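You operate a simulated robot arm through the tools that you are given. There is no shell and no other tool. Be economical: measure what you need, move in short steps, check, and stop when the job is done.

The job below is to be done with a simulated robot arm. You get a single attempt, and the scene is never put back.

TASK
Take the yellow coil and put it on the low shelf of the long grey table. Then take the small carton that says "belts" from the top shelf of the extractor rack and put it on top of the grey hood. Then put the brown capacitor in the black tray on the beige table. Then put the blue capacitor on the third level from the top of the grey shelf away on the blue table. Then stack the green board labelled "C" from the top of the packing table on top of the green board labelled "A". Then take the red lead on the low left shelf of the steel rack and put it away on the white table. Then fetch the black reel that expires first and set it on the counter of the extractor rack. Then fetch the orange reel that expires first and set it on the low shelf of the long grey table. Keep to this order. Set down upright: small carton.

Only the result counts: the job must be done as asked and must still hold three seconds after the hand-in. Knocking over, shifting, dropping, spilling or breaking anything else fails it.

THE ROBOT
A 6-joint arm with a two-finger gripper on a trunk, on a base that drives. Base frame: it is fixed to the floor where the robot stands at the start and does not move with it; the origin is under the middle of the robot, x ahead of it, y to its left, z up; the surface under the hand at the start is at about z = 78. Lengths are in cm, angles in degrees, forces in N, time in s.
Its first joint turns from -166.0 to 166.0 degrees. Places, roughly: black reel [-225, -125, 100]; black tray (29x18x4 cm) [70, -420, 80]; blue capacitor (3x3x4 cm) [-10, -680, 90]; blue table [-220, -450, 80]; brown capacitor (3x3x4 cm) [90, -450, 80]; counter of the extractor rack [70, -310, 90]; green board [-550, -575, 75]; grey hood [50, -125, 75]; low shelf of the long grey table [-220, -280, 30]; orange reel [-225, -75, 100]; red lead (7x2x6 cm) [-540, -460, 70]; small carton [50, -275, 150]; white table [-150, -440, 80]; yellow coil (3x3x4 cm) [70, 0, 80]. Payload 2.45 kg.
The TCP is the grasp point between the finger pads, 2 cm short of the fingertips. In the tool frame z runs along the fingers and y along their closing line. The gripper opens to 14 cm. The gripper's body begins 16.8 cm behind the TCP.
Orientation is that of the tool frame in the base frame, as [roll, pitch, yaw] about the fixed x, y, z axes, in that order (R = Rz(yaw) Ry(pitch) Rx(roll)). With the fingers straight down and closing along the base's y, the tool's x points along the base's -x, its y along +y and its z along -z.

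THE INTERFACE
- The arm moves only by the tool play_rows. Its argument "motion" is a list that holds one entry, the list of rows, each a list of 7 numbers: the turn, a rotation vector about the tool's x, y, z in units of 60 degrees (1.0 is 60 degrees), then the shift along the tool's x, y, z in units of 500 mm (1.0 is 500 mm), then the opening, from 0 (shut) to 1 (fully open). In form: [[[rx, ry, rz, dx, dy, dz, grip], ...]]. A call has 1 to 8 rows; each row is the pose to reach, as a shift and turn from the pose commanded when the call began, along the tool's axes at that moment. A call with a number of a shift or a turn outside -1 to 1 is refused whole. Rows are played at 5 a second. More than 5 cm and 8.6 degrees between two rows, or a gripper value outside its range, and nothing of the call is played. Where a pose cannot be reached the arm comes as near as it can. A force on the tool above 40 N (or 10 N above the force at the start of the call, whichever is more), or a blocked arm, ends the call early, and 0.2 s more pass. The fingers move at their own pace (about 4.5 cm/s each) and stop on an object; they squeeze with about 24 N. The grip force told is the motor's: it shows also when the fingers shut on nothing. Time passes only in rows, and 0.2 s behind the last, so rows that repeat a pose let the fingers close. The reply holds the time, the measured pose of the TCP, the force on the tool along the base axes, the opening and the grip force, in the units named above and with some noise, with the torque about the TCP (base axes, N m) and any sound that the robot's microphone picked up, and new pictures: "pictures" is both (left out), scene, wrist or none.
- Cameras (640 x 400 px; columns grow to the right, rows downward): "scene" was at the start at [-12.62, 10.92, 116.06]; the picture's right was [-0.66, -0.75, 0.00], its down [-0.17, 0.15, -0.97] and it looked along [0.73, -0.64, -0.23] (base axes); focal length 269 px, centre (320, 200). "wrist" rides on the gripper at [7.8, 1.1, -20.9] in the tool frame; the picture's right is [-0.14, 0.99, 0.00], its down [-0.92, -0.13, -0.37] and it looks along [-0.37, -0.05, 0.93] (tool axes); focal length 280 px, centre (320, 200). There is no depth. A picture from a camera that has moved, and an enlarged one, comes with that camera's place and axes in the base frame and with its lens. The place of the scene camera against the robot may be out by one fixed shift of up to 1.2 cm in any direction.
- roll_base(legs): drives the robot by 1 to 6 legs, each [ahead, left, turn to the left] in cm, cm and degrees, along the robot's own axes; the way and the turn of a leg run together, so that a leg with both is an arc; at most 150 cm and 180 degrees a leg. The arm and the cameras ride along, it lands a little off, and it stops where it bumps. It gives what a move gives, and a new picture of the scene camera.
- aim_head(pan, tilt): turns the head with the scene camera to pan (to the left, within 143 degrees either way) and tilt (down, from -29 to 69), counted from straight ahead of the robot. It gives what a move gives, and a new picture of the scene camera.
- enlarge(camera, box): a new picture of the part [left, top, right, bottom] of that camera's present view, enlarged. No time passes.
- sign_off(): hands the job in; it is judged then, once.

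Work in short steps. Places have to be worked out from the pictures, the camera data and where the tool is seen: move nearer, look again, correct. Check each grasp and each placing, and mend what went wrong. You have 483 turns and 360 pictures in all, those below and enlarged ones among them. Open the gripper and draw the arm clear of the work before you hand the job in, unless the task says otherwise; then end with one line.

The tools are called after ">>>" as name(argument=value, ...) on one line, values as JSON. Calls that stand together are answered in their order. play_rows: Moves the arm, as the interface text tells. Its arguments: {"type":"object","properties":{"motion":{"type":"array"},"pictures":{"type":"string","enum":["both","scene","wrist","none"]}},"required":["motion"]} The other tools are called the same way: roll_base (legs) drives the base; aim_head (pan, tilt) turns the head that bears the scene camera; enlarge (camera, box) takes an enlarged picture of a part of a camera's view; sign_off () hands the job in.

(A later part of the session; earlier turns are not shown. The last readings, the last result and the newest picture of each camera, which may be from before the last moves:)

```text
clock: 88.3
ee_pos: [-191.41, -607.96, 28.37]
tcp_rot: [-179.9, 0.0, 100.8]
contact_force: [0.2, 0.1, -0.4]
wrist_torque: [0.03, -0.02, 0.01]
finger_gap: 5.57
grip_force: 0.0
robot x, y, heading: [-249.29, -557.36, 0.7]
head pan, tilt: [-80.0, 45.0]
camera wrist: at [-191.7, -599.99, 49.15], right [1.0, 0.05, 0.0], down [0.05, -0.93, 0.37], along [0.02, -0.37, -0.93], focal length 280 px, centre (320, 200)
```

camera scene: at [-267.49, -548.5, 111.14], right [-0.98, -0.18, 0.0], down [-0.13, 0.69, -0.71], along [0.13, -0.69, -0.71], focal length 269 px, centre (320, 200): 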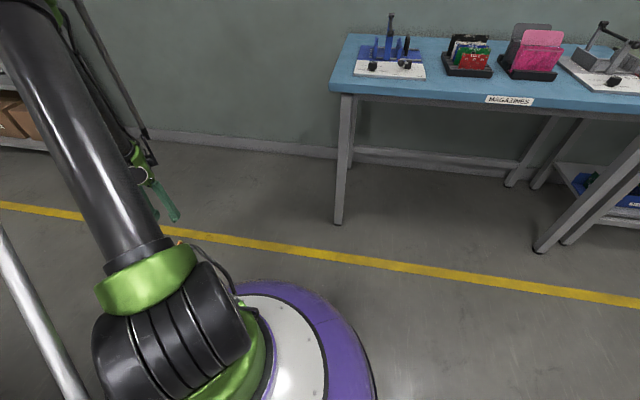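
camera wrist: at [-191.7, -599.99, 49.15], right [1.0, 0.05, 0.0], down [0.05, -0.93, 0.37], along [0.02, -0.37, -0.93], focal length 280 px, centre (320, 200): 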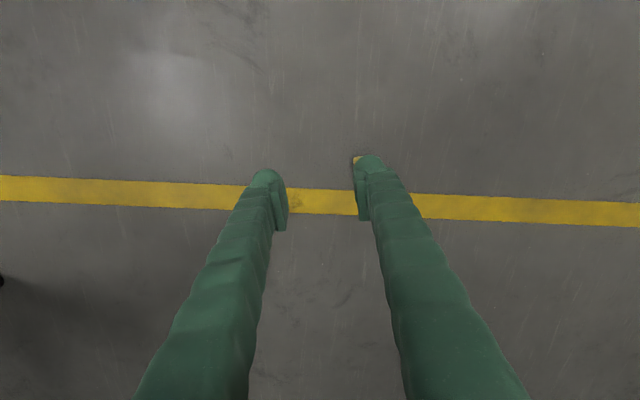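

I move over the coil at (-184.0, -612.1) and go down to about z = 10.

>>> play_rows(motion=[[[0, 0, 0, -0.05, 0.064, 0.02, 0.4], [0, 0, 0, -0.1, 0.12, 0.06, 0.4], [0, 0, 0, -0.108, 0.128, 0.14, 0.4], [0, 0, 0, -0.108, 0.128, 0.22, 0.4], [0, 0, 0, -0.108, 0.128, 0.3, 0.4], [0, 0, 0, -0.108, 0.128, 0.36, 0.4]]], pictures="wrist")

```text
clock: 89.7
ee_pos: [-184.04, -611.84, 10.18]
tcp_rot: [-179.9, 0.0, 100.8]
contact_force: [-0.7, 0.0, 0.3]
wrist_torque: [0.02, 0.01, -0.02]
finger_gap: 5.61
grip_force: 0.0
robot x, y, heading: [-248.93, -557.49, 0.8]
head pan, tilt: [-80.0, 45.0]
camera wrist: at [-184.47, -603.93, 31.0], right [1.0, 0.05, 0.0], down [0.05, -0.93, 0.37], along [0.02, -0.37, -0.93], focal length 280 px, centre (320, 200)
```

wrist: 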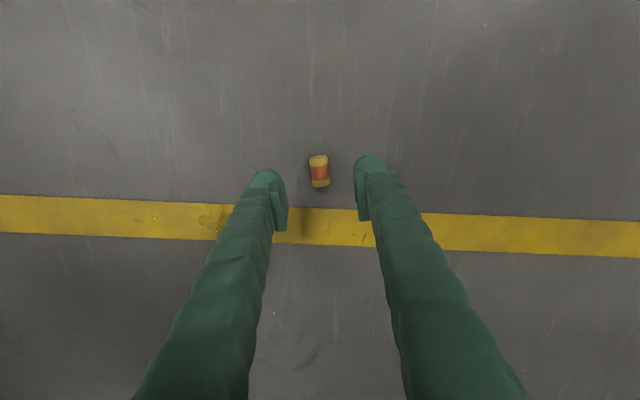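

The coil is right under the hand. Last time the pads only held below its equator, so now I turn the hand back 88 degrees to grip it across its flat ends.

>>> play_rows(motion=[[[0, 0, -0.14, -0.01, 0, 0, 0.5], [0, 0, -0.28, -0.01, 0, 0, 0.5], [0, 0, -0.42, -0.01, 0, 0, 0.5], [0, 0, -0.56, -0.01, 0, 0, 0.5], [0, 0, -0.7, -0.01, 0, 0, 0.5], [0, 0, -0.84, -0.01, 0, 0, 0.5], [0, 0, -0.98, -0.01, 0, 0, 0.5]]], pictures="none")

>>> play_rows(motion=[[[0, 0, -0.14, 0, 0, 0, 0.5], [0, 0, -0.28, 0, 0, 0, 0.5], [0, 0, -0.42, 0, 0, 0, 0.5], [0, 0, -0.49, 0, 0, 0, 0.5]]], pictures="wrist")

>>> enlarge(camera="wrist", box=[240, 120, 400, 220])

```text
clock: 91.3
ee_pos: [-184.0, -612.51, 10.47]
tcp_rot: [180.0, 0.0, 159.7]
contact_force: [-0.2, -0.2, 0.1]
wrist_torque: [0.02, 0.0, -0.01]
finger_gap: 6.98
grip_force: 0.2
robot x, y, heading: [-249.22, -557.15, 0.5]
head pan, tilt: [-80.0, 45.0]
```

```text
clock: 92.3
ee_pos: [-183.88, -612.62, 10.31]
tcp_rot: [-179.9, 0.0, -170.8]
contact_force: [1.0, -0.3, -0.7]
wrist_torque: [0.01, -0.01, -0.02]
finger_gap: 7.0
grip_force: 0.2
robot x, y, heading: [-249.2, -557.31, 0.4]
head pan, tilt: [-80.0, 45.0]
camera wrist: at [-191.79, -612.68, 31.15], right [-0.02, 1.0, 0.0], down [0.93, 0.02, 0.37], along [0.37, 0.01, -0.93], focal length 280 px, centre (320, 200)
```

wrist: 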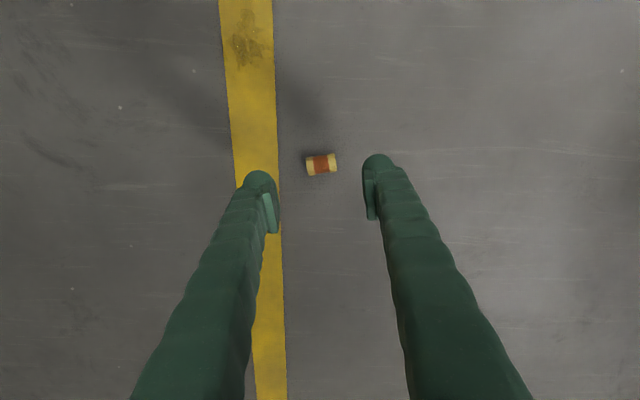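

```text
4.00 times, centred on (320, 170) of wrist
camera zoom: at [-191.79, -612.68, 31.15], right [-0.02, 1.0, 0.0], down [0.93, 0.02, 0.37], along [0.37, 0.01, -0.93], focal length 1122 px, centre (320, 320)
```

zoom: 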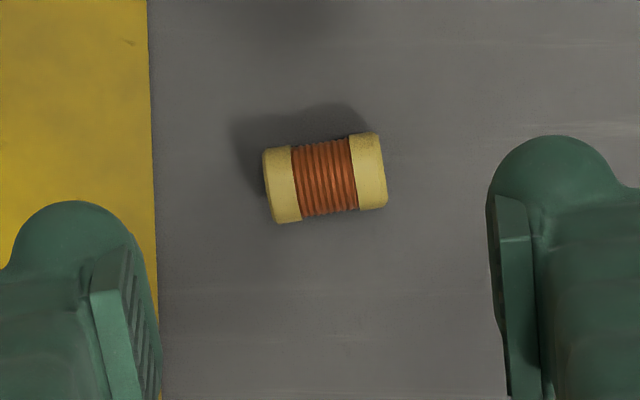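

It is lined up; the pads begin about 1 cm above the finger tips. I go down until the tips almost touch the floor, and close across the ends.

>>> play_rows(motion=[[[0, 0, 0, 0.002, 0.007, 0.08, 0.45], [0, 0, 0, 0.002, 0.007, 0.13, 0.45], [0, 0, 0, 0.002, 0.007, 0.164, 0.45], [0, 0, 0, 0.002, 0.007, 0.164, 0.3], [0, 0, 0, 0.002, 0.007, 0.164, 0.1], [0, 0, 0, 0.002, 0.007, 0.164, 0.0], [0, 0, 0, 0.002, 0.007, 0.164, 0.0]]], pictures="wrist")

```text
clock: 93.9
ee_pos: [-184.16, -612.26, 2.14]
tcp_rot: [179.9, 0.0, -171.1]
contact_force: [0.2, 0.3, 0.3]
wrist_torque: [-0.02, -0.03, 0.0]
finger_gap: 3.02
grip_force: 23.6
robot x, y, heading: [-249.29, -557.14, 0.3]
head pan, tilt: [-80.0, 45.0]
camera wrist: at [-191.91, -612.34, 22.99], right [-0.02, 1.0, 0.0], down [0.93, 0.02, 0.37], along [0.37, 0.01, -0.93], focal length 280 px, centre (320, 200)
```

wrist: 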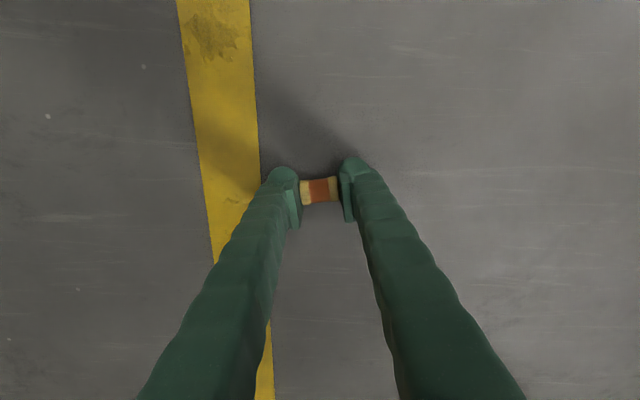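

The coil is held across its ends (3.0 cm). I lift it straight up and then draw it in.

>>> play_rows(motion=[[[0, 0, 0, 0, 0, -0.06, 0], [0, 0, 0, 0, 0, -0.14, 0], [0, 0, 0, 0, 0, -0.23, 0], [0, 0, 0, 0, 0, -0.32, 0], [0, 0, 0, 0, 0, -0.41, 0], [0, 0, 0, 0, 0, -0.5, 0], [0, 0, 0, 0, 0, -0.6, 0], [0, 0, 0, 0, 0, -0.7, 0]]], pictures="none")

>>> play_rows(motion=[[[0, 0, 0, 0.04, 0.02, -0.08, 0], [0, 0, 0, 0.08, 0.05, -0.16, 0], [0, 0, 0, 0.12, 0.08, -0.24, 0], [0, 0, 0, 0.16, 0.11, -0.32, 0], [0, 0, 0, 0.2, 0.14, -0.4, 0], [0, 0, 0, 0.24, 0.17, -0.48, 0], [0, 0, 0, 0.28, 0.2, -0.56, 0], [0, 0, 0, 0.32, 0.23, -0.64, 0]]], pictures="wrist")

>>> enlarge(camera="wrist", box=[240, 120, 400, 220])

```text
clock: 95.7
ee_pos: [-184.03, -612.24, 36.84]
tcp_rot: [-180.0, 0.0, -171.0]
contact_force: [0.9, 0.3, -0.3]
wrist_torque: [0.01, 0.0, -0.01]
finger_gap: 3.04
grip_force: 23.8
robot x, y, heading: [-249.36, -557.28, 0.9]
head pan, tilt: [-80.0, 45.0]
```

```text
clock: 97.5
ee_pos: [-201.71, -603.46, 69.13]
tcp_rot: [-180.0, 0.0, -171.0]
contact_force: [0.6, 0.1, 0.1]
wrist_torque: [0.06, 0.04, 0.01]
finger_gap: 3.06
grip_force: 23.9
robot x, y, heading: [-249.13, -557.12, 0.8]
head pan, tilt: [-80.0, 45.0]
camera wrist: at [-209.55, -603.59, 89.9], right [-0.02, 1.0, 0.0], down [0.93, 0.02, 0.37], along [0.37, 0.01, -0.93], focal length 280 px, centre (320, 200)
```

wrist: 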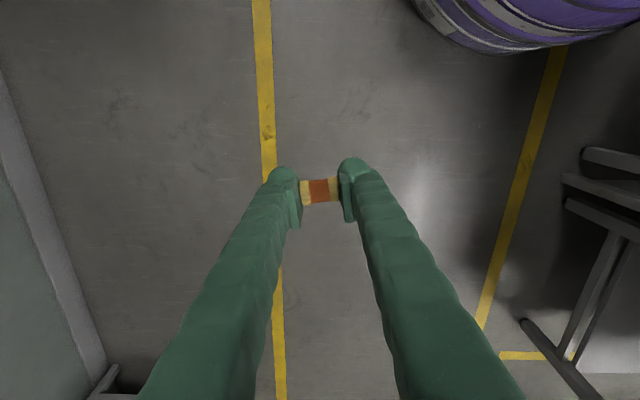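

```text
4.00 times, centred on (320, 170) of wrist
camera zoom: at [-209.55, -603.59, 89.9], right [-0.02, 1.0, 0.0], down [0.93, 0.02, 0.37], along [0.37, 0.01, -0.93], focal length 1122 px, centre (320, 320)
```

zoom: 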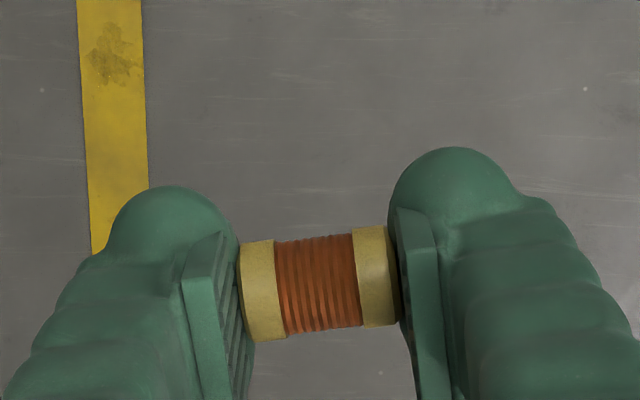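

The grip is solid. I drive back to x = -312 and along the aisle to y = -327, then look at the low shelf.

>>> roll_base(legs=[[-63, 0, -0.8], [0, 115, 0], [0, 115, 0]])

>>> aim_head(pan=30, tilt=25)

```text
clock: 112.0
ee_pos: [-266.5, -375.0, 69.0]
tcp_rot: [-180.0, 0.0, -172.0]
contact_force: [-0.5, 0.2, -1.0]
wrist_torque: [-0.03, 0.03, -0.03]
finger_gap: 3.04
grip_force: 23.9
robot x, y, heading: [-313.17, -328.15, -0.3]
head pan, tilt: [-80.0, 45.0]
camera scene: at [-331.3, -318.79, 111.13], right [-0.99, -0.17, 0.0], down [-0.12, 0.7, -0.71], along [0.12, -0.7, -0.71], focal length 269 px, centre (320, 200)
```

scene: 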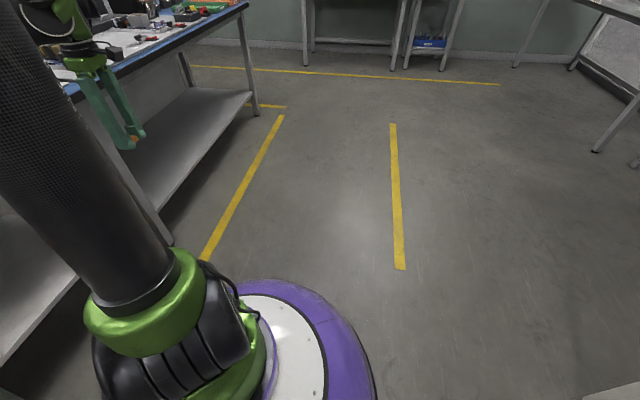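

```text
clock: 113.8
ee_pos: [-266.55, -375.04, 69.01]
tcp_rot: [180.0, 0.0, -172.0]
contact_force: [-0.1, -0.1, -1.1]
wrist_torque: [0.01, 0.0, 0.02]
finger_gap: 3.05
grip_force: 23.7
robot x, y, heading: [-313.29, -328.12, -0.1]
head pan, tilt: [30.0, 25.0]
camera scene: at [-324.65, -306.22, 114.19], right [0.49, -0.87, 0.0], down [-0.37, -0.21, -0.91], along [0.79, 0.45, -0.42], focal length 269 px, centre (320, 200)
```

scene: 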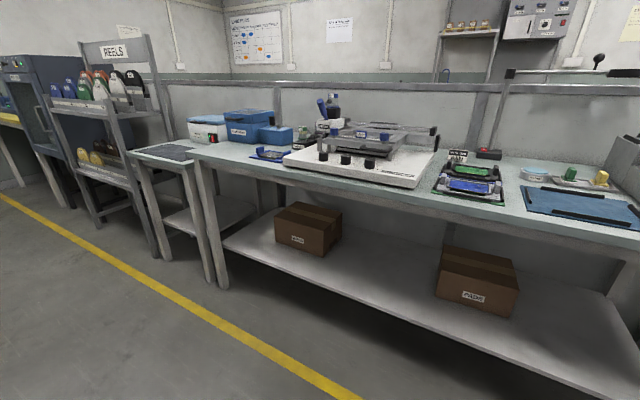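

The low shelf is free between the two cartons, around (-228, -276), with its front edge at x of about -247. I drive level with it.

>>> roll_base(legs=[[-3, 52, -8]])

```text
clock: 116.9
ee_pos: [-272.41, -328.77, 68.94]
tcp_rot: [180.0, 0.1, -179.8]
contact_force: [0.0, 0.1, -0.9]
wrist_torque: [0.02, 0.02, 0.0]
finger_gap: 3.02
grip_force: 24.2
robot x, y, heading: [-312.48, -275.93, -8.2]
head pan, tilt: [30.0, 25.0]
camera scene: at [-320.69, -252.85, 114.19], right [0.37, -0.93, 0.0], down [-0.39, -0.16, -0.91], along [0.84, 0.34, -0.42], focal length 269 px, centre (320, 200)
```

scene: 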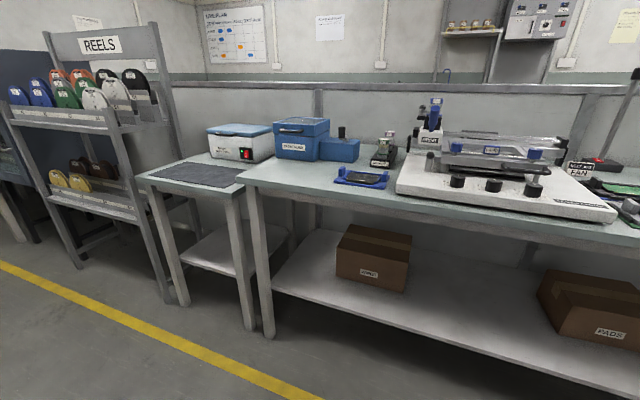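

I swing the hand in front of the robot and tilt the tool 45 degrees toward the shelf.

>>> play_rows(motion=[[[0, -0.094, 0, 0.01, 0.09, 0.01, 0], [0, -0.188, 0, 0.02, 0.18, 0.02, 0], [0, -0.282, 0, 0.03, 0.27, 0.03, 0], [0, -0.376, 0, 0.04, 0.36, 0.04, 0], [0, -0.47, 0, 0.04, 0.45, 0.05, 0], [0, -0.564, 0, 0.04, 0.54, 0.06, 0], [0, -0.658, 0, 0.04, 0.63, 0.07, 0], [0, -0.75, 0, 0.04, 0.72, 0.08, 0]]], pictures="none")

>>> play_rows(motion=[[[0, 0, 0, 0, 0.09, 0, 0], [0, 0, 0, 0, 0.18, 0, 0], [0, 0, 0, 0, 0.27, 0, 0], [0, 0, 0, 0, 0.336, 0, 0]]], pictures="both")

```text
clock: 118.6
ee_pos: [-268.64, -302.83, 68.26]
tcp_rot: [-179.9, 42.9, -179.9]
contact_force: [0.3, -0.2, -0.7]
wrist_torque: [-0.02, 0.04, 0.0]
finger_gap: 3.05
grip_force: 23.3
robot x, y, heading: [-312.46, -275.85, -8.1]
head pan, tilt: [30.0, 25.0]
stopped in row 8: the arm was blocked; the commanded pose is now the measured one
```

```text
clock: 119.3
ee_pos: [-261.03, -299.04, 71.44]
tcp_rot: [-179.8, 43.0, -179.8]
contact_force: [-0.6, -0.9, -1.3]
wrist_torque: [0.02, 0.03, -0.01]
finger_gap: 3.04
grip_force: 23.9
robot x, y, heading: [-312.41, -276.17, -7.8]
head pan, tilt: [30.0, 25.0]
stopped in row 3: the arm was blocked; the commanded pose is now the measured one
camera scene: at [-320.59, -253.03, 114.31], right [0.35, -0.94, 0.0], down [-0.38, -0.14, -0.91], along [0.85, 0.32, -0.41], focal length 269 px, centre (320, 200)
camera wrist: at [-280.91, -298.01, 81.46], right [0.1, 0.99, 0.09], down [0.42, -0.13, 0.9], along [0.9, -0.05, -0.43], focal length 280 px, centre (320, 200)
```

scene: 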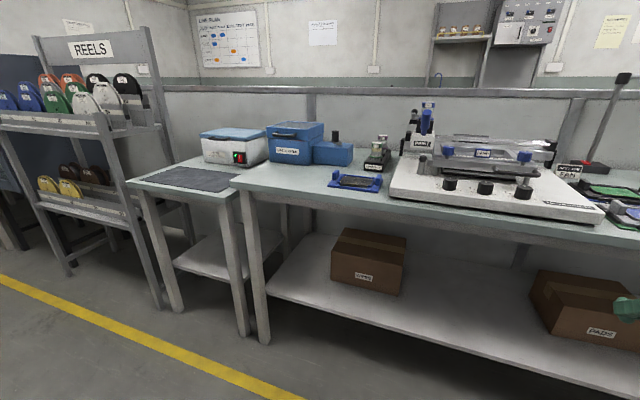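
wrist: 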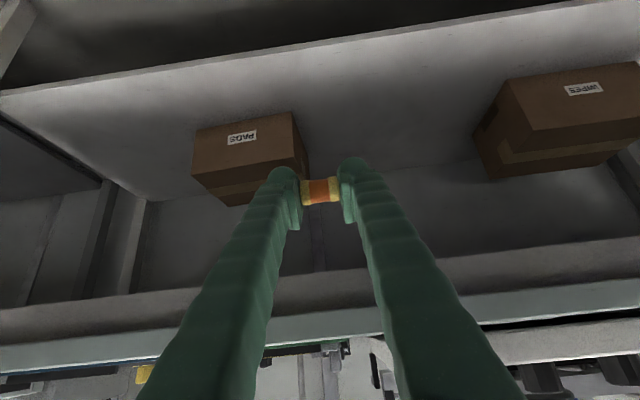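

The arm's links push against the head post when working straight ahead at short radius. The start side, about 45 degrees to the right, was free, so I swing the hand there and will then turn the base instead.

>>> play_rows(motion=[[[0.086, 0, 0.092, 0.032, -0.07, -0.03, 0], [0.172, 0, 0.184, 0.065, -0.143, -0.06, 0], [0.258, 0, 0.276, 0.097, -0.214, -0.09, 0], [0.344, 0, 0.369, 0.13, -0.286, -0.12, 0], [0.43, 0, 0.461, 0.162, -0.357, -0.15, 0], [0.516, 0, 0.553, 0.195, -0.43, -0.18, 0], [0.602, 0, 0.645, 0.227, -0.5, -0.211, 0]]], pictures="none")

```text
clock: 120.9
ee_pos: [-276.64, -323.81, 71.53]
tcp_rot: [-179.8, 42.9, 127.3]
contact_force: [0.6, 0.3, -0.3]
wrist_torque: [-0.03, 0.0, 0.0]
finger_gap: 3.02
grip_force: 23.7
robot x, y, heading: [-312.41, -276.09, -8.2]
head pan, tilt: [30.0, 25.0]
```

I back off 13 cm for clearance and turn the base 53 degrees left, so the tool points at the shelf again.

>>> roll_base(legs=[[-13, -2, 0], [0, 0, 53]])

>>> aim_head(pan=-25, tilt=30)

>>> play_rows(motion=[[[0, 0, 0, 0, 0, 0, 0]]], pictures="wrist")

```text
clock: 124.6
ee_pos: [-265.28, -277.38, 71.57]
tcp_rot: [-179.7, 43.0, 179.6]
contact_force: [0.6, -0.9, 0.1]
wrist_torque: [0.01, -0.01, 0.02]
finger_gap: 3.04
grip_force: 24.5
robot x, y, heading: [-325.31, -276.26, 44.0]
head pan, tilt: [30.0, 25.0]
camera scene: at [-349.24, -268.26, 114.19], right [0.96, -0.27, 0.0], down [-0.12, -0.41, -0.91], along [0.25, 0.87, -0.42], focal length 269 px, centre (320, 200)
```

scene: 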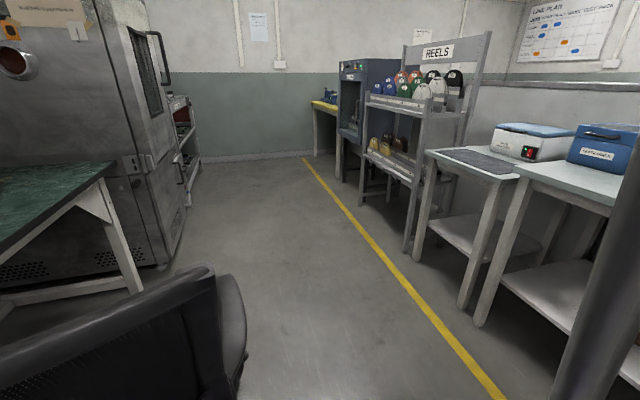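

```text
clock: 125.8
ee_pos: [-265.31, -277.34, 71.66]
tcp_rot: [-179.8, 43.0, 179.7]
contact_force: [0.3, -0.3, -0.8]
wrist_torque: [0.02, -0.02, -0.02]
finger_gap: 3.04
grip_force: 24.1
robot x, y, heading: [-325.53, -276.08, 44.2]
head pan, tilt: [-25.0, 30.0]
camera scene: at [-348.83, -268.43, 113.98], right [0.95, -0.32, 0.0], down [-0.14, -0.42, -0.9], along [0.29, 0.85, -0.44], focal length 269 px, centre (320, 200)
```

scene: 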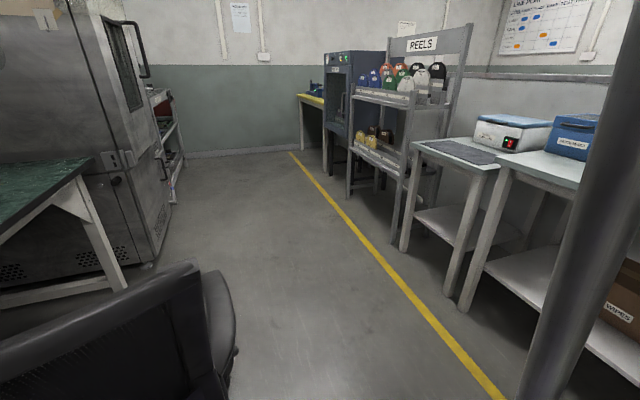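

```text
clock: 126.2
ee_pos: [-265.32, -277.3, 71.67]
tcp_rot: [-179.8, 43.0, 179.6]
contact_force: [0.3, 0.2, -1.4]
wrist_torque: [-0.01, -0.02, -0.02]
finger_gap: 3.0
grip_force: 23.7
robot x, y, heading: [-324.98, -276.61, 44.1]
head pan, tilt: [-25.0, 30.0]
camera wrist: at [-285.22, -275.94, 81.57], right [0.11, 0.99, 0.09], down [0.42, -0.13, 0.9], along [0.9, -0.06, -0.43], focal length 280 px, centre (320, 200)
```

wrist: 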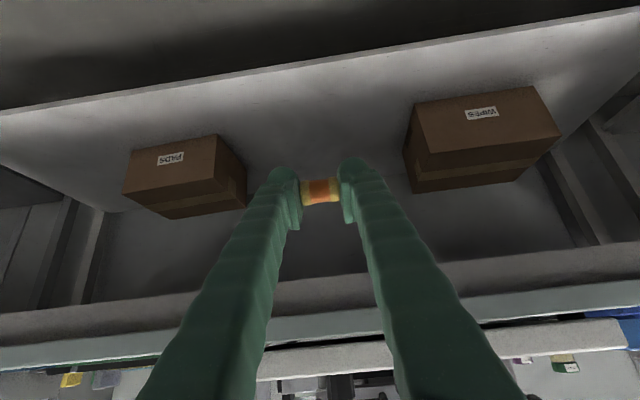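

The wrist view shows the gap between the two cartons right ahead. I lower the hand in front of the shelf, then move in under the table top.

>>> play_rows(motion=[[[0, 0, 0, 0.059, 0, 0.064, 0], [0, 0, 0, 0.118, 0, 0.127, 0], [0, 0, 0, 0.178, 0, 0.191, 0], [0, 0, 0, 0.237, 0, 0.254, 0], [0, 0, 0, 0.296, 0, 0.318, 0]]], pictures="none")

>>> play_rows(motion=[[[0, 0, 0, -0.045, 0, 0.083, 0], [0, 0, 0, -0.091, 0, 0.166, 0], [0, 0, 0, -0.136, 0, 0.25, 0], [0, 0, 0, -0.182, 0, 0.333, 0], [0, 0, 0, -0.227, 0, 0.416, 0], [0, 0, 0, -0.272, 0, 0.5, 0], [0, 0, 0, -0.318, 0, 0.583, 0], [0, 0, 0, -0.363, 0, 0.666, 0]]], pictures="wrist")

```text
clock: 127.4
ee_pos: [-264.42, -277.34, 55.14]
tcp_rot: [-179.8, 42.8, 179.6]
contact_force: [0.3, 0.9, -0.2]
wrist_torque: [0.03, 0.04, -0.01]
finger_gap: 3.07
grip_force: 23.8
out of reach, approached as far as the arm can: row 4, 5
robot x, y, heading: [-325.24, -275.94, 44.0]
head pan, tilt: [-25.0, 30.0]
```

```text
clock: 129.2
ee_pos: [-228.38, -277.76, 43.42]
tcp_rot: [-179.8, 43.0, 179.7]
contact_force: [-0.6, -0.4, -0.8]
wrist_torque: [0.02, -0.02, -0.02]
finger_gap: 3.05
grip_force: 24.1
robot x, y, heading: [-325.33, -276.35, 44.2]
head pan, tilt: [-25.0, 30.0]
camera wrist: at [-248.26, -276.44, 53.21], right [0.11, 0.99, 0.09], down [0.42, -0.13, 0.9], along [0.9, -0.06, -0.43], focal length 280 px, centre (320, 200)
```

wrist: 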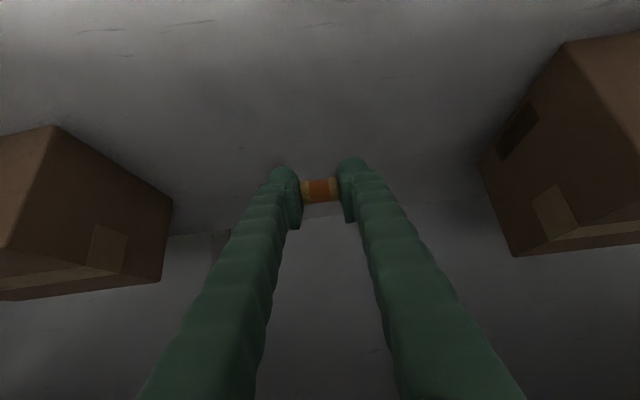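

I go straight down to z = 35, then feel for the shelf in small steps.

>>> play_rows(motion=[[[0, 0, 0, 0.055, 0, 0.058, 0], [0, 0, 0, 0.109, 0, 0.117, 0]]], pictures="wrist")

>>> play_rows(motion=[[[0, 0, 0, 0.008, 0, 0.0085, 0], [0, 0, 0, 0.016, 0, 0.017, 0], [0, 0, 0, 0.024, 0, 0.0255, 0], [0, 0, 0, 0.032, 0, 0.034, 0], [0, 0, 0, 0.04, 0, 0.043, 0], [0, 0, 0, 0.048, 0, 0.051, 0], [0, 0, 0, 0.056, 0, 0.06, 0]]], pictures="wrist")

```text
clock: 129.8
ee_pos: [-228.42, -277.76, 35.44]
tcp_rot: [-179.8, 43.1, 179.6]
contact_force: [-0.4, -0.4, -1.0]
wrist_torque: [-0.02, -0.02, -0.01]
finger_gap: 3.02
grip_force: 24.5
robot x, y, heading: [-325.66, -275.83, 43.8]
head pan, tilt: [-25.0, 30.0]
camera wrist: at [-248.47, -276.43, 45.38], right [0.11, 0.99, 0.09], down [0.42, -0.13, 0.9], along [0.9, -0.06, -0.43], focal length 280 px, centre (320, 200)
```

wrist: 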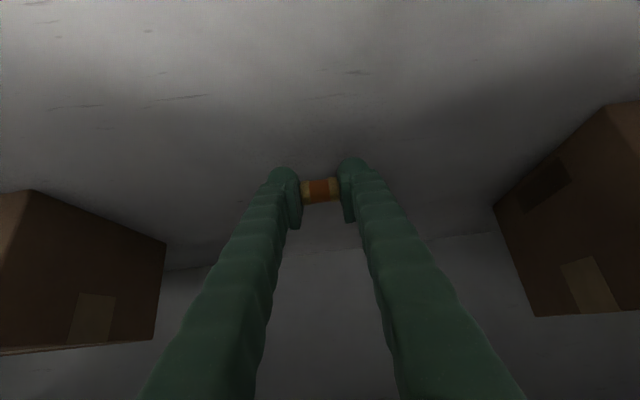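

```text
clock: 131.2
ee_pos: [-228.55, -277.73, 32.41]
tcp_rot: [-179.9, 43.2, 179.5]
contact_force: [-6.8, 1.6, 25.8]
wrist_torque: [0.16, 0.24, -0.06]
finger_gap: 3.04
grip_force: 24.5
robot x, y, heading: [-325.52, -275.98, 44.0]
head pan, tilt: [-25.0, 30.0]
stopped in row 6: the force on the tool passed its limit at 52 N (the readings are from after the stop); the commanded pose is now the measured one
camera wrist: at [-248.56, -276.36, 42.23], right [0.11, 0.99, 0.09], down [0.42, -0.13, 0.9], along [0.9, -0.06, -0.43], focal length 280 px, centre (320, 200)
```

wrist: 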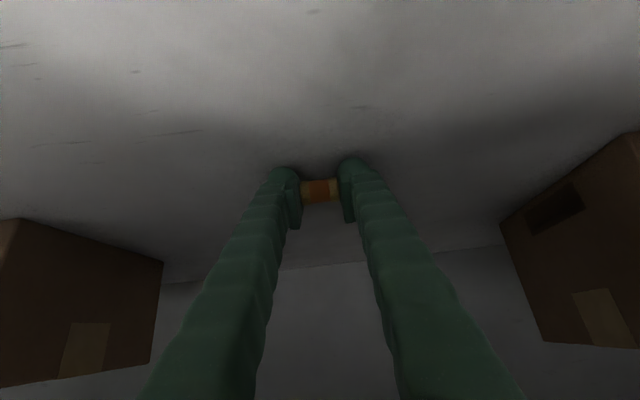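

Fingers touch the shelf. I open gently, wait, then back out along the tool axis.

>>> play_rows(motion=[[[0, 0, 0, -0.002, 0, -0.002, 0.24], [0, 0, 0, -0.002, 0, -0.002, 0.3], [0, 0, 0, -0.002, 0, -0.002, 0.36], [0, 0, 0, -0.002, 0, -0.002, 0.42], [0, 0, 0, -0.002, 0, -0.002, 0.42], [0, 0, 0, -0.002, 0, -0.002, 0.42]]], pictures="wrist")

>>> play_rows(motion=[[[0, 0, 0, 0, 0, -0.05, 0.42], [0, 0, 0, 0, 0, -0.12, 0.42], [0, 0, 0, 0, 0, -0.2, 0.42], [0, 0, 0, 0, 0, -0.29, 0.42]]], pictures="wrist")

```text
clock: 132.6
ee_pos: [-228.47, -277.72, 32.32]
tcp_rot: [-179.8, 43.3, 179.7]
contact_force: [0.0, -5.8, 9.1]
wrist_torque: [0.15, 0.02, 0.01]
finger_gap: 5.48
grip_force: 0.2
robot x, y, heading: [-325.77, -276.43, 44.1]
head pan, tilt: [-25.0, 30.0]
camera wrist: at [-248.5, -276.35, 42.27], right [0.11, 0.99, 0.09], down [0.42, -0.13, 0.9], along [0.9, -0.06, -0.43], focal length 280 px, centre (320, 200)
```

wrist: 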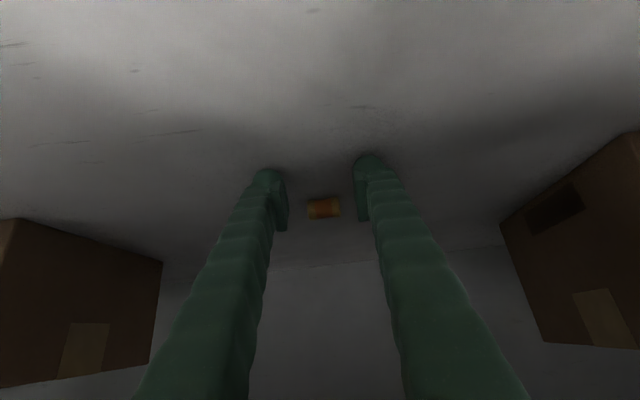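

```text
clock: 133.6
ee_pos: [-238.59, -277.83, 43.08]
tcp_rot: [-179.8, 43.2, 179.7]
contact_force: [-0.1, 1.0, -0.3]
wrist_torque: [0.01, 0.03, 0.02]
finger_gap: 5.87
grip_force: 0.0
robot x, y, heading: [-325.45, -276.22, 44.0]
head pan, tilt: [-25.0, 30.0]
camera wrist: at [-258.6, -276.47, 52.86], right [0.11, 0.99, 0.09], down [0.42, -0.13, 0.9], along [0.9, -0.06, -0.43], focal length 280 px, centre (320, 200)
```

wrist: 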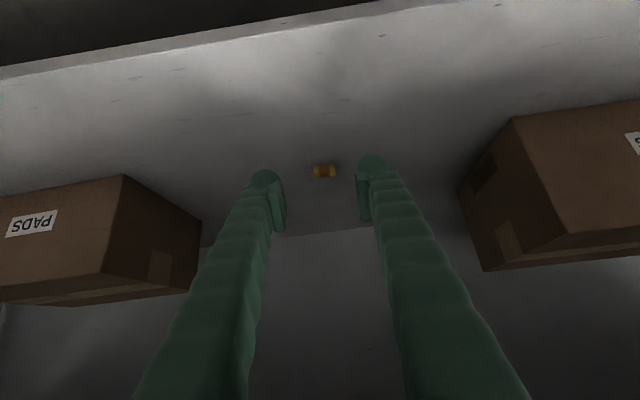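

The coil rests on the low shelf. I back the hand out and up.

>>> play_rows(motion=[[[0, 0, 0, 0.026, 0, -0.09, 0.42], [0, 0, 0, 0.052, 0, -0.18, 0.42], [0, 0, 0, 0.08, 0, -0.27, 0.42], [0, 0, 0, 0.106, 0, -0.36, 0.42], [0, 0, 0, 0.13, 0, -0.45, 0.42], [0, 0, 0, 0.16, 0, -0.54, 0.42], [0, 0, 0, 0.18, 0, -0.63, 0.42]]], pictures="none")

>>> play_rows(motion=[[[0, 0, 0, -0.06, 0, -0.065, 0.4], [0, 0, 0, -0.12, 0, -0.13, 0.4], [0, 0, 0, -0.18, 0, -0.2, 0.4], [0, 0, 0, -0.24, 0, -0.265, 0.4], [0, 0, 0, -0.3, 0, -0.33, 0.4], [0, 0, 0, -0.36, 0, -0.395, 0.4], [0, 0, 0, -0.42, 0, -0.46, 0.4], [0, 0, 0, -0.48, 0, -0.52, 0.4]]], pictures="none")

```text
clock: 135.2
ee_pos: [-266.58, -277.33, 59.87]
tcp_rot: [-179.7, 43.3, 179.7]
contact_force: [0.7, 0.3, -1.2]
wrist_torque: [0.05, 0.05, 0.03]
finger_gap: 5.85
grip_force: 0.0
robot x, y, heading: [-325.33, -276.09, 44.1]
head pan, tilt: [-25.0, 30.0]
```

```text
clock: 136.4
ee_pos: [-257.49, -278.36, 84.12]
tcp_rot: [-179.8, 43.2, 179.3]
contact_force: [0.0, -0.2, -0.2]
wrist_torque: [-0.03, 0.01, -0.03]
finger_gap: 5.63
grip_force: 0.0
robot x, y, heading: [-325.46, -275.95, 44.1]
head pan, tilt: [-25.0, 30.0]
stopped in row 6: the arm was blocked; the commanded pose is now the measured one
```

The arm got blocked near its own post, so I bring the tool back to vertical, as in the start pose.

>>> play_rows(motion=[[[0, 0.12, 0, 0, 0, -0.03, 0.4], [0, 0.24, 0, -0.04, 0, -0.08, 0.4], [0, 0.36, 0, -0.08, 0, -0.13, 0.4], [0, 0.48, 0, -0.12, 0, -0.18, 0.4], [0, 0.6, 0, -0.16, 0, -0.24, 0.4], [0, 0.717, 0, -0.2, 0, -0.3, 0.4]]], pictures="none")

>>> aim_head(pan=30, tilt=20)

```text
clock: 137.8
ee_pos: [-261.03, -278.4, 101.79]
tcp_rot: [-179.8, 0.0, 179.3]
contact_force: [-0.6, -0.3, -0.1]
wrist_torque: [-0.02, -0.06, -0.02]
finger_gap: 5.58
grip_force: 0.0
robot x, y, heading: [-325.44, -276.11, 44.1]
head pan, tilt: [-25.0, 30.0]
```

```text
clock: 139.0
ee_pos: [-260.95, -278.38, 101.73]
tcp_rot: [-179.8, 0.2, 179.2]
contact_force: [-0.7, 0.4, 0.0]
wrist_torque: [-0.02, -0.01, -0.01]
finger_gap: 5.6
grip_force: 0.1
robot x, y, heading: [-325.13, -276.36, 44.1]
head pan, tilt: [30.0, 20.0]
camera scene: at [-349.19, -268.17, 115.0], right [0.96, -0.27, 0.0], down [-0.09, -0.33, -0.94], along [0.26, 0.9, -0.34], focal length 269 px, centre (320, 200)
```

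scene: 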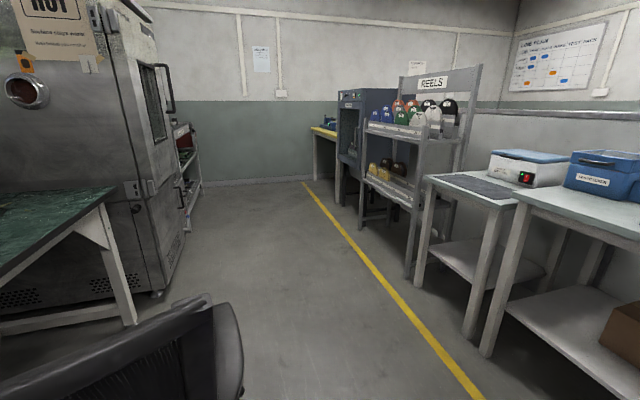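

I turn back to heading 0 and drive back round the partition end to the aisle.

>>> roll_base(legs=[[0, 0, -44], [13, 0, 0], [0, -147, 0], [0, -147, 0]])

```text
clock: 156.2
ee_pos: [-267.08, -616.96, 101.79]
tcp_rot: [-179.9, 0.3, 134.9]
contact_force: [-0.3, -0.4, -0.2]
wrist_torque: [0.0, -0.01, -0.01]
finger_gap: 5.6
grip_force: 0.1
robot x, y, heading: [-311.77, -570.21, -0.0]
head pan, tilt: [30.0, 20.0]
camera scene: at [-323.04, -548.56, 115.0], right [0.5, -0.87, 0.0], down [-0.3, -0.17, -0.94], along [0.82, 0.47, -0.34], focal length 269 px, centre (320, 200)
```

scene: 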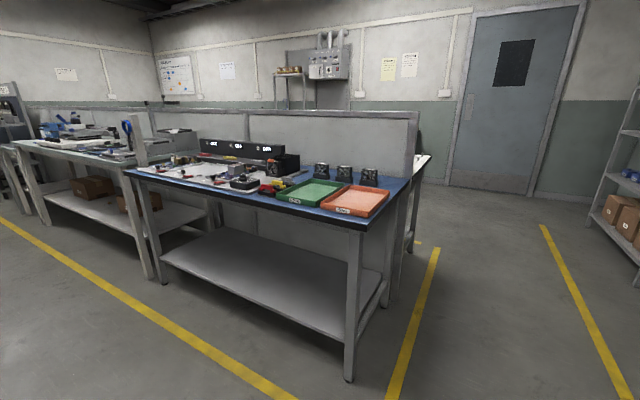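

The way is clear. I drive on to x = -50 and up the aisle to y = -276.

>>> roll_base(legs=[[131, 0, 0], [131, 0, 0], [0, 147, 0], [0, 147, 0]])

>>> aim_head(pan=-10, tilt=0)

```text
clock: 182.7
ee_pos: [-2.71, -321.15, 101.8]
tcp_rot: [-180.0, 0.2, 134.5]
contact_force: [0.0, -0.5, -0.1]
wrist_torque: [-0.02, 0.02, -0.01]
finger_gap: 5.59
grip_force: 0.0
robot x, y, heading: [-47.24, -274.12, -0.9]
head pan, tilt: [30.0, 20.0]
camera scene: at [-58.09, -252.28, 115.0], right [0.49, -0.87, 0.0], down [-0.3, -0.17, -0.94], along [0.82, 0.46, -0.34], focal length 269 px, centre (320, 200)
```

scene: 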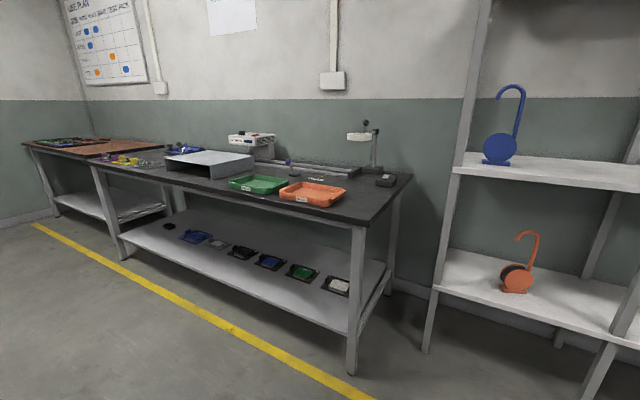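

```text
clock: 183.8
ee_pos: [-2.74, -321.08, 101.73]
tcp_rot: [-179.9, 0.2, 134.6]
contact_force: [-0.1, 0.5, -0.8]
wrist_torque: [0.04, 0.0, 0.01]
finger_gap: 5.61
grip_force: 0.0
robot x, y, heading: [-46.64, -274.1, -0.7]
head pan, tilt: [-10.0, 0.0]
camera scene: at [-57.36, -258.5, 118.23], right [-0.18, -0.98, 0.0], down [0.0, 0.0, -1.0], along [0.98, -0.18, 0.0], focal length 269 px, centre (320, 200)
```

scene: 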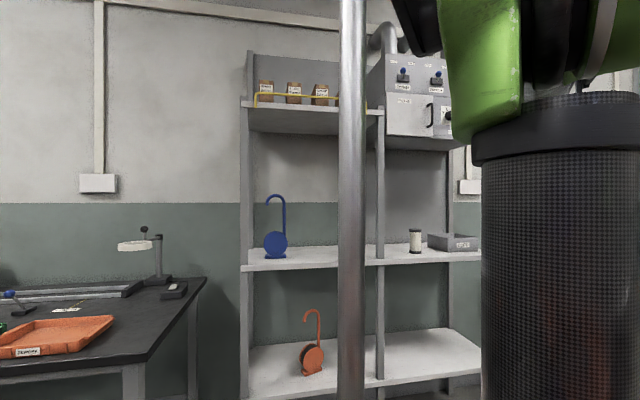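

The top shelf has a row of small cartons behind a yellow rail. I enlarge them to read the labels.

>>> enlarge(camera="scene", box=[235, 55, 395, 155])

```text
4.00 times, centred on (315, 105) of scene
camera zoom: at [-57.36, -258.5, 118.23], right [-0.18, -0.98, 0.0], down [0.0, 0.0, -1.0], along [0.98, -0.18, 0.0], focal length 1075 px, centre (340, 580)
```

zoom: 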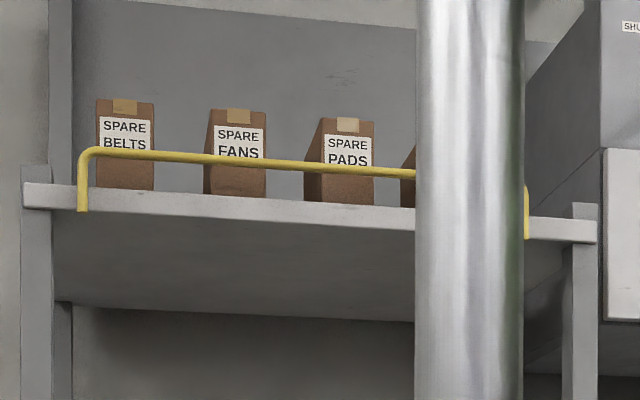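

"Spare belts" is the leftmost carton, at y of about -257 on a shelf near z = 154, with a rail about 3 cm high in front. I turn the base 46 degrees left so that the arm works on its free side.

>>> roll_base(legs=[[0, 0, 46], [12, 12, 0]])

>>> aim_head(pan=-60, tilt=-15)

```text
clock: 187.4
ee_pos: [17.03, -257.12, 101.78]
tcp_rot: [-180.0, 0.1, -178.9]
contact_force: [0.2, -0.6, 0.0]
wrist_torque: [-0.04, -0.05, -0.02]
finger_gap: 5.6
grip_force: 0.0
robot x, y, heading: [-47.37, -257.18, 46.0]
head pan, tilt: [-10.0, 0.0]
camera scene: at [-66.53, -253.75, 118.23], right [0.59, -0.81, 0.0], down [0.0, 0.0, -1.0], along [0.81, 0.59, 0.0], focal length 269 px, centre (320, 200)
```

scene: 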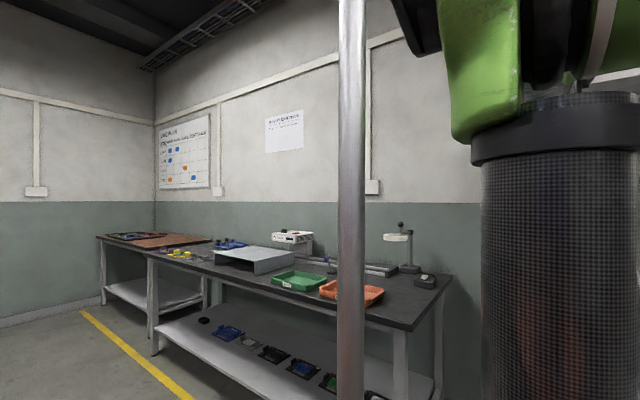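

```text
clock: 188.6
ee_pos: [16.95, -257.12, 101.79]
tcp_rot: [-179.8, 0.2, -178.8]
contact_force: [-1.0, -0.3, 0.2]
wrist_torque: [-0.01, -0.01, 0.02]
finger_gap: 5.59
grip_force: 0.2
robot x, y, heading: [-47.76, -257.41, 46.3]
head pan, tilt: [-60.0, -15.0]
camera scene: at [-65.99, -260.98, 120.47], right [-0.24, -0.97, 0.0], down [0.25, -0.06, -0.97], along [0.94, -0.23, 0.26], focal length 269 px, centre (320, 200)
```

scene: 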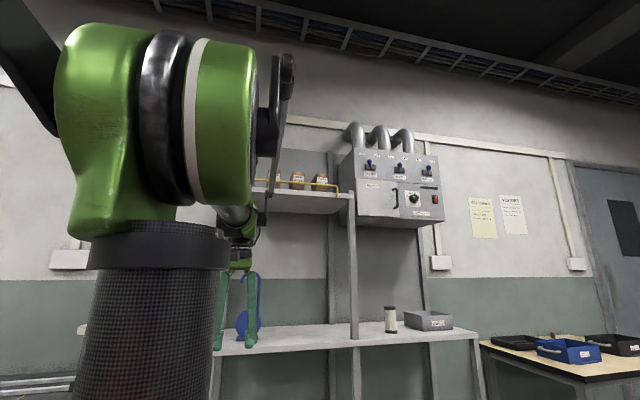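

The arm is in the clear. I raise the hand and tilt the tool toward horizontal in two steps, staying in front of the rack.

>>> play_rows(motion=[[[0, -0.11, 0, 0.02, 0, -0.08, 0.7], [0, -0.22, 0, 0.04, 0, -0.16, 0.8], [0, -0.33, 0, 0.06, 0, -0.24, 0.8], [0, -0.44, 0, 0.08, 0, -0.32, 0.8], [0, -0.55, 0, 0.1, 0, -0.4, 0.8], [0, -0.66, 0, 0.1, 0, -0.48, 0.8], [0, -0.77, 0, 0.1, 0, -0.56, 0.8], [0, -0.88, 0, 0.1, 0, -0.64, 0.8]]], pictures="none")

```text
clock: 190.2
ee_pos: [20.41, -258.09, 132.67]
tcp_rot: [-179.8, 47.1, -178.9]
contact_force: [-0.4, 0.1, -0.8]
wrist_torque: [-0.01, -0.01, 0.03]
finger_gap: 11.2
grip_force: 0.0
robot x, y, heading: [-47.44, -257.07, 46.1]
head pan, tilt: [-60.0, -15.0]
stopped in row 8: the arm was blocked; the commanded pose is now the measured one
```

The arm was blocked at short radius again. I back the base 12 cm away from the rack and keep the arm further out while tilting.

>>> roll_base(legs=[[-8.3, 8.6, 0]])

>>> play_rows(motion=[[[0, -0.12, 0, -0.06, 0, -0.02, 0.8], [0, -0.24, 0, -0.11, 0, -0.04, 0.8], [0, -0.36, 0, -0.17, 0, -0.08, 0.8], [0, -0.48, 0, -0.22, 0, -0.13, 0.8], [0, -0.6, 0, -0.27, 0, -0.18, 0.8], [0, -0.715, 0, -0.32, 0, -0.23, 0.8]]], pictures="both")

```text
clock: 191.5
ee_pos: [8.34, -258.16, 132.52]
tcp_rot: [-179.8, 47.2, -179.0]
contact_force: [0.1, -0.5, -0.3]
wrist_torque: [-0.01, 0.0, 0.0]
finger_gap: 11.19
grip_force: 0.1
robot x, y, heading: [-59.5, -257.3, 46.2]
head pan, tilt: [-60.0, -15.0]
camera scene: at [-77.51, -259.3, 120.19], right [-0.03, -1.0, 0.0], down [0.23, -0.01, -0.97], along [0.97, -0.03, 0.23], focal length 269 px, centre (320, 200)
```

scene: 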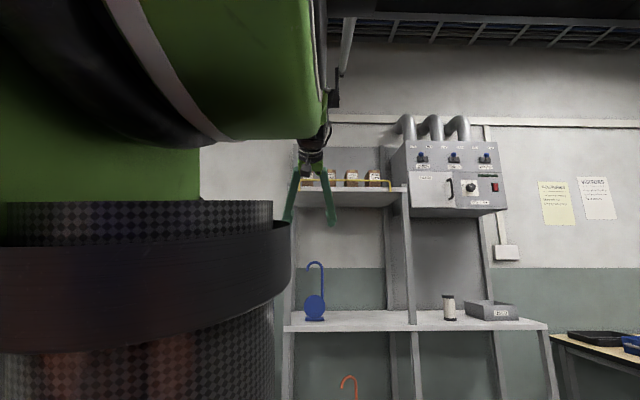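

```text
clock: 193.1
ee_pos: [16.36, -259.52, 153.21]
tcp_rot: [-98.7, 86.0, -98.3]
contact_force: [-1.0, -0.7, 1.2]
wrist_torque: [0.03, 0.01, -0.02]
finger_gap: 11.22
grip_force: 0.0
robot x, y, heading: [-59.46, -256.96, 45.8]
head pan, tilt: [-60.0, -15.0]
stopped in row 6: the arm was blocked; the commanded pose is now the measured one
camera scene: at [-77.54, -258.58, 120.23], right [0.06, -1.0, 0.0], down [0.23, 0.01, -0.97], along [0.97, 0.05, 0.23], focal length 269 px, centre (320, 200)
camera wrist: at [-4.62, -258.94, 145.5], right [-0.01, 1.0, 0.07], down [-0.36, -0.07, 0.93], along [0.93, -0.02, 0.36], focal length 280 px, centre (320, 200)
```

scene: 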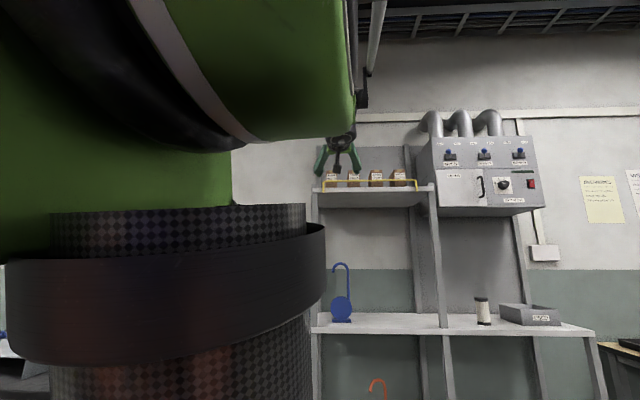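
wrist: 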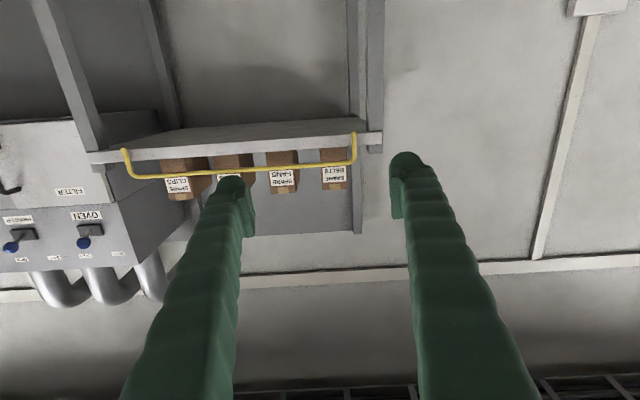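

The elbow was pressing on the head. I turn the head out of the way (pan 135) before going on. The carton's front top edge triangulates to about (40.5, -257.2, 161.3), its base to 153.4.

>>> aim_head(pan=135, tilt=10)

>>> play_rows(motion=[[[0, 0, 0.067, -0.06, 0.02, 0, 0.8], [0, 0, 0.067, -0.12, 0.044, 0.04, 0.8], [0, 0, 0.067, -0.13, 0.044, 0.12, 0.8]]], pictures="wrist")

```text
clock: 195.9
ee_pos: [16.21, -259.51, 153.18]
tcp_rot: [-98.9, 86.0, -98.5]
contact_force: [-0.4, 0.1, 0.3]
wrist_torque: [0.01, 0.01, 0.01]
finger_gap: 11.21
grip_force: 0.0
robot x, y, heading: [-58.99, -257.3, 46.2]
head pan, tilt: [135.0, 10.0]
camera scene: at [-81.0, -251.72, 119.13], right [0.84, -0.54, 0.0], down [0.05, 0.09, -0.99], along [0.54, 0.84, 0.1], focal length 269 px, centre (320, 200)
```

scene: 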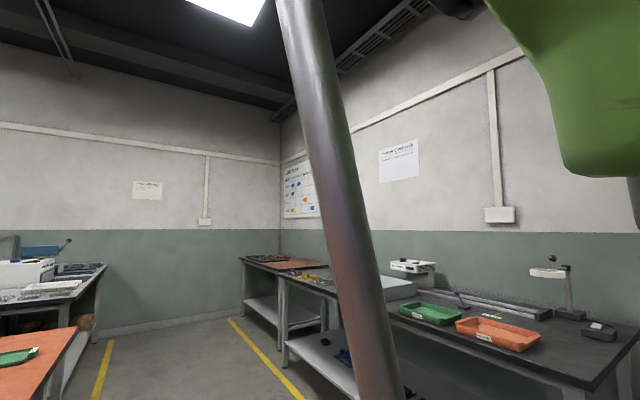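

```text
clock: 196.8
ee_pos: [21.99, -256.61, 159.42]
tcp_rot: [164.9, 89.5, 165.4]
contact_force: [-1.4, -0.5, 1.0]
wrist_torque: [0.01, 0.06, 0.01]
finger_gap: 11.22
grip_force: 0.1
robot x, y, heading: [-59.23, -257.16, 46.1]
head pan, tilt: [135.0, 10.0]
camera wrist: at [1.03, -255.56, 151.81], right [-0.01, 0.99, 0.14], down [-0.36, -0.13, 0.92], along [0.93, -0.05, 0.36], focal length 280 px, centre (320, 200)
```

wrist: 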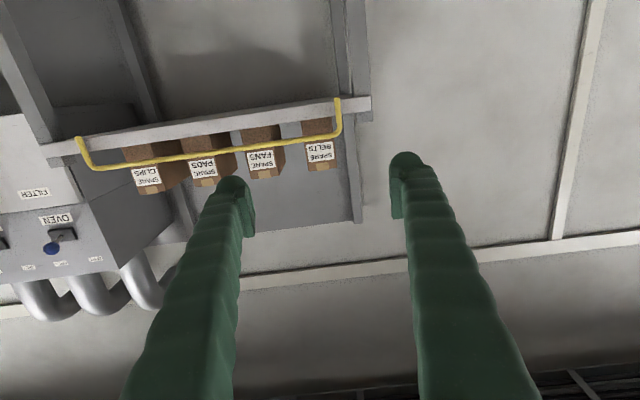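

I enlarge the cartons from here to measure more exactly.

>>> enlarge(camera="wrist", box=[240, 80, 400, 180])

>>> play_rows(motion=[[[0, 0, 0, -0.06, -0.006, 0.04, 0.8], [0, 0, 0, -0.1, -0.006, 0.09, 0.8]]], pictures="none")

>>> enlarge(camera="wrist", box=[240, 80, 400, 180])

```text
4.00 times, centred on (320, 130) of wrist
camera zoom: at [1.03, -255.56, 151.81], right [-0.01, 0.99, 0.14], down [-0.36, -0.13, 0.92], along [0.93, -0.05, 0.36], focal length 1122 px, centre (320, 480)
```

zoom: 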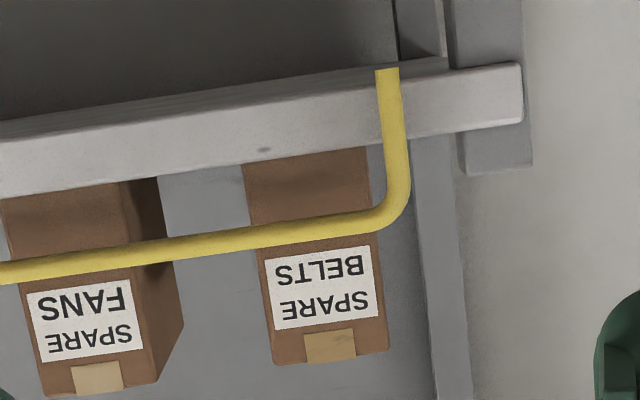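

```text
clock: 197.3
ee_pos: [26.58, -257.03, 164.43]
tcp_rot: [165.8, 89.3, 166.2]
contact_force: [-0.9, -0.4, -0.3]
wrist_torque: [-0.01, 0.02, -0.04]
finger_gap: 11.21
grip_force: 0.0
robot x, y, heading: [-59.03, -257.05, 46.2]
head pan, tilt: [135.0, 10.0]
```

```text
4.00 times, centred on (320, 130) of wrist
camera zoom: at [5.63, -255.9, 156.73], right [0.0, 0.99, 0.14], down [-0.36, -0.13, 0.92], along [0.93, -0.05, 0.36], focal length 1122 px, centre (320, 480)
```

zoom: 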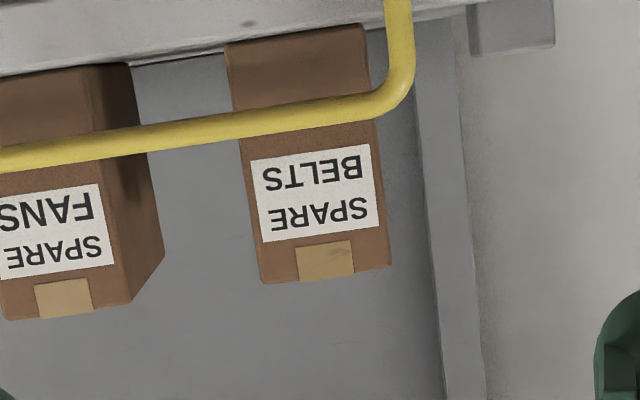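

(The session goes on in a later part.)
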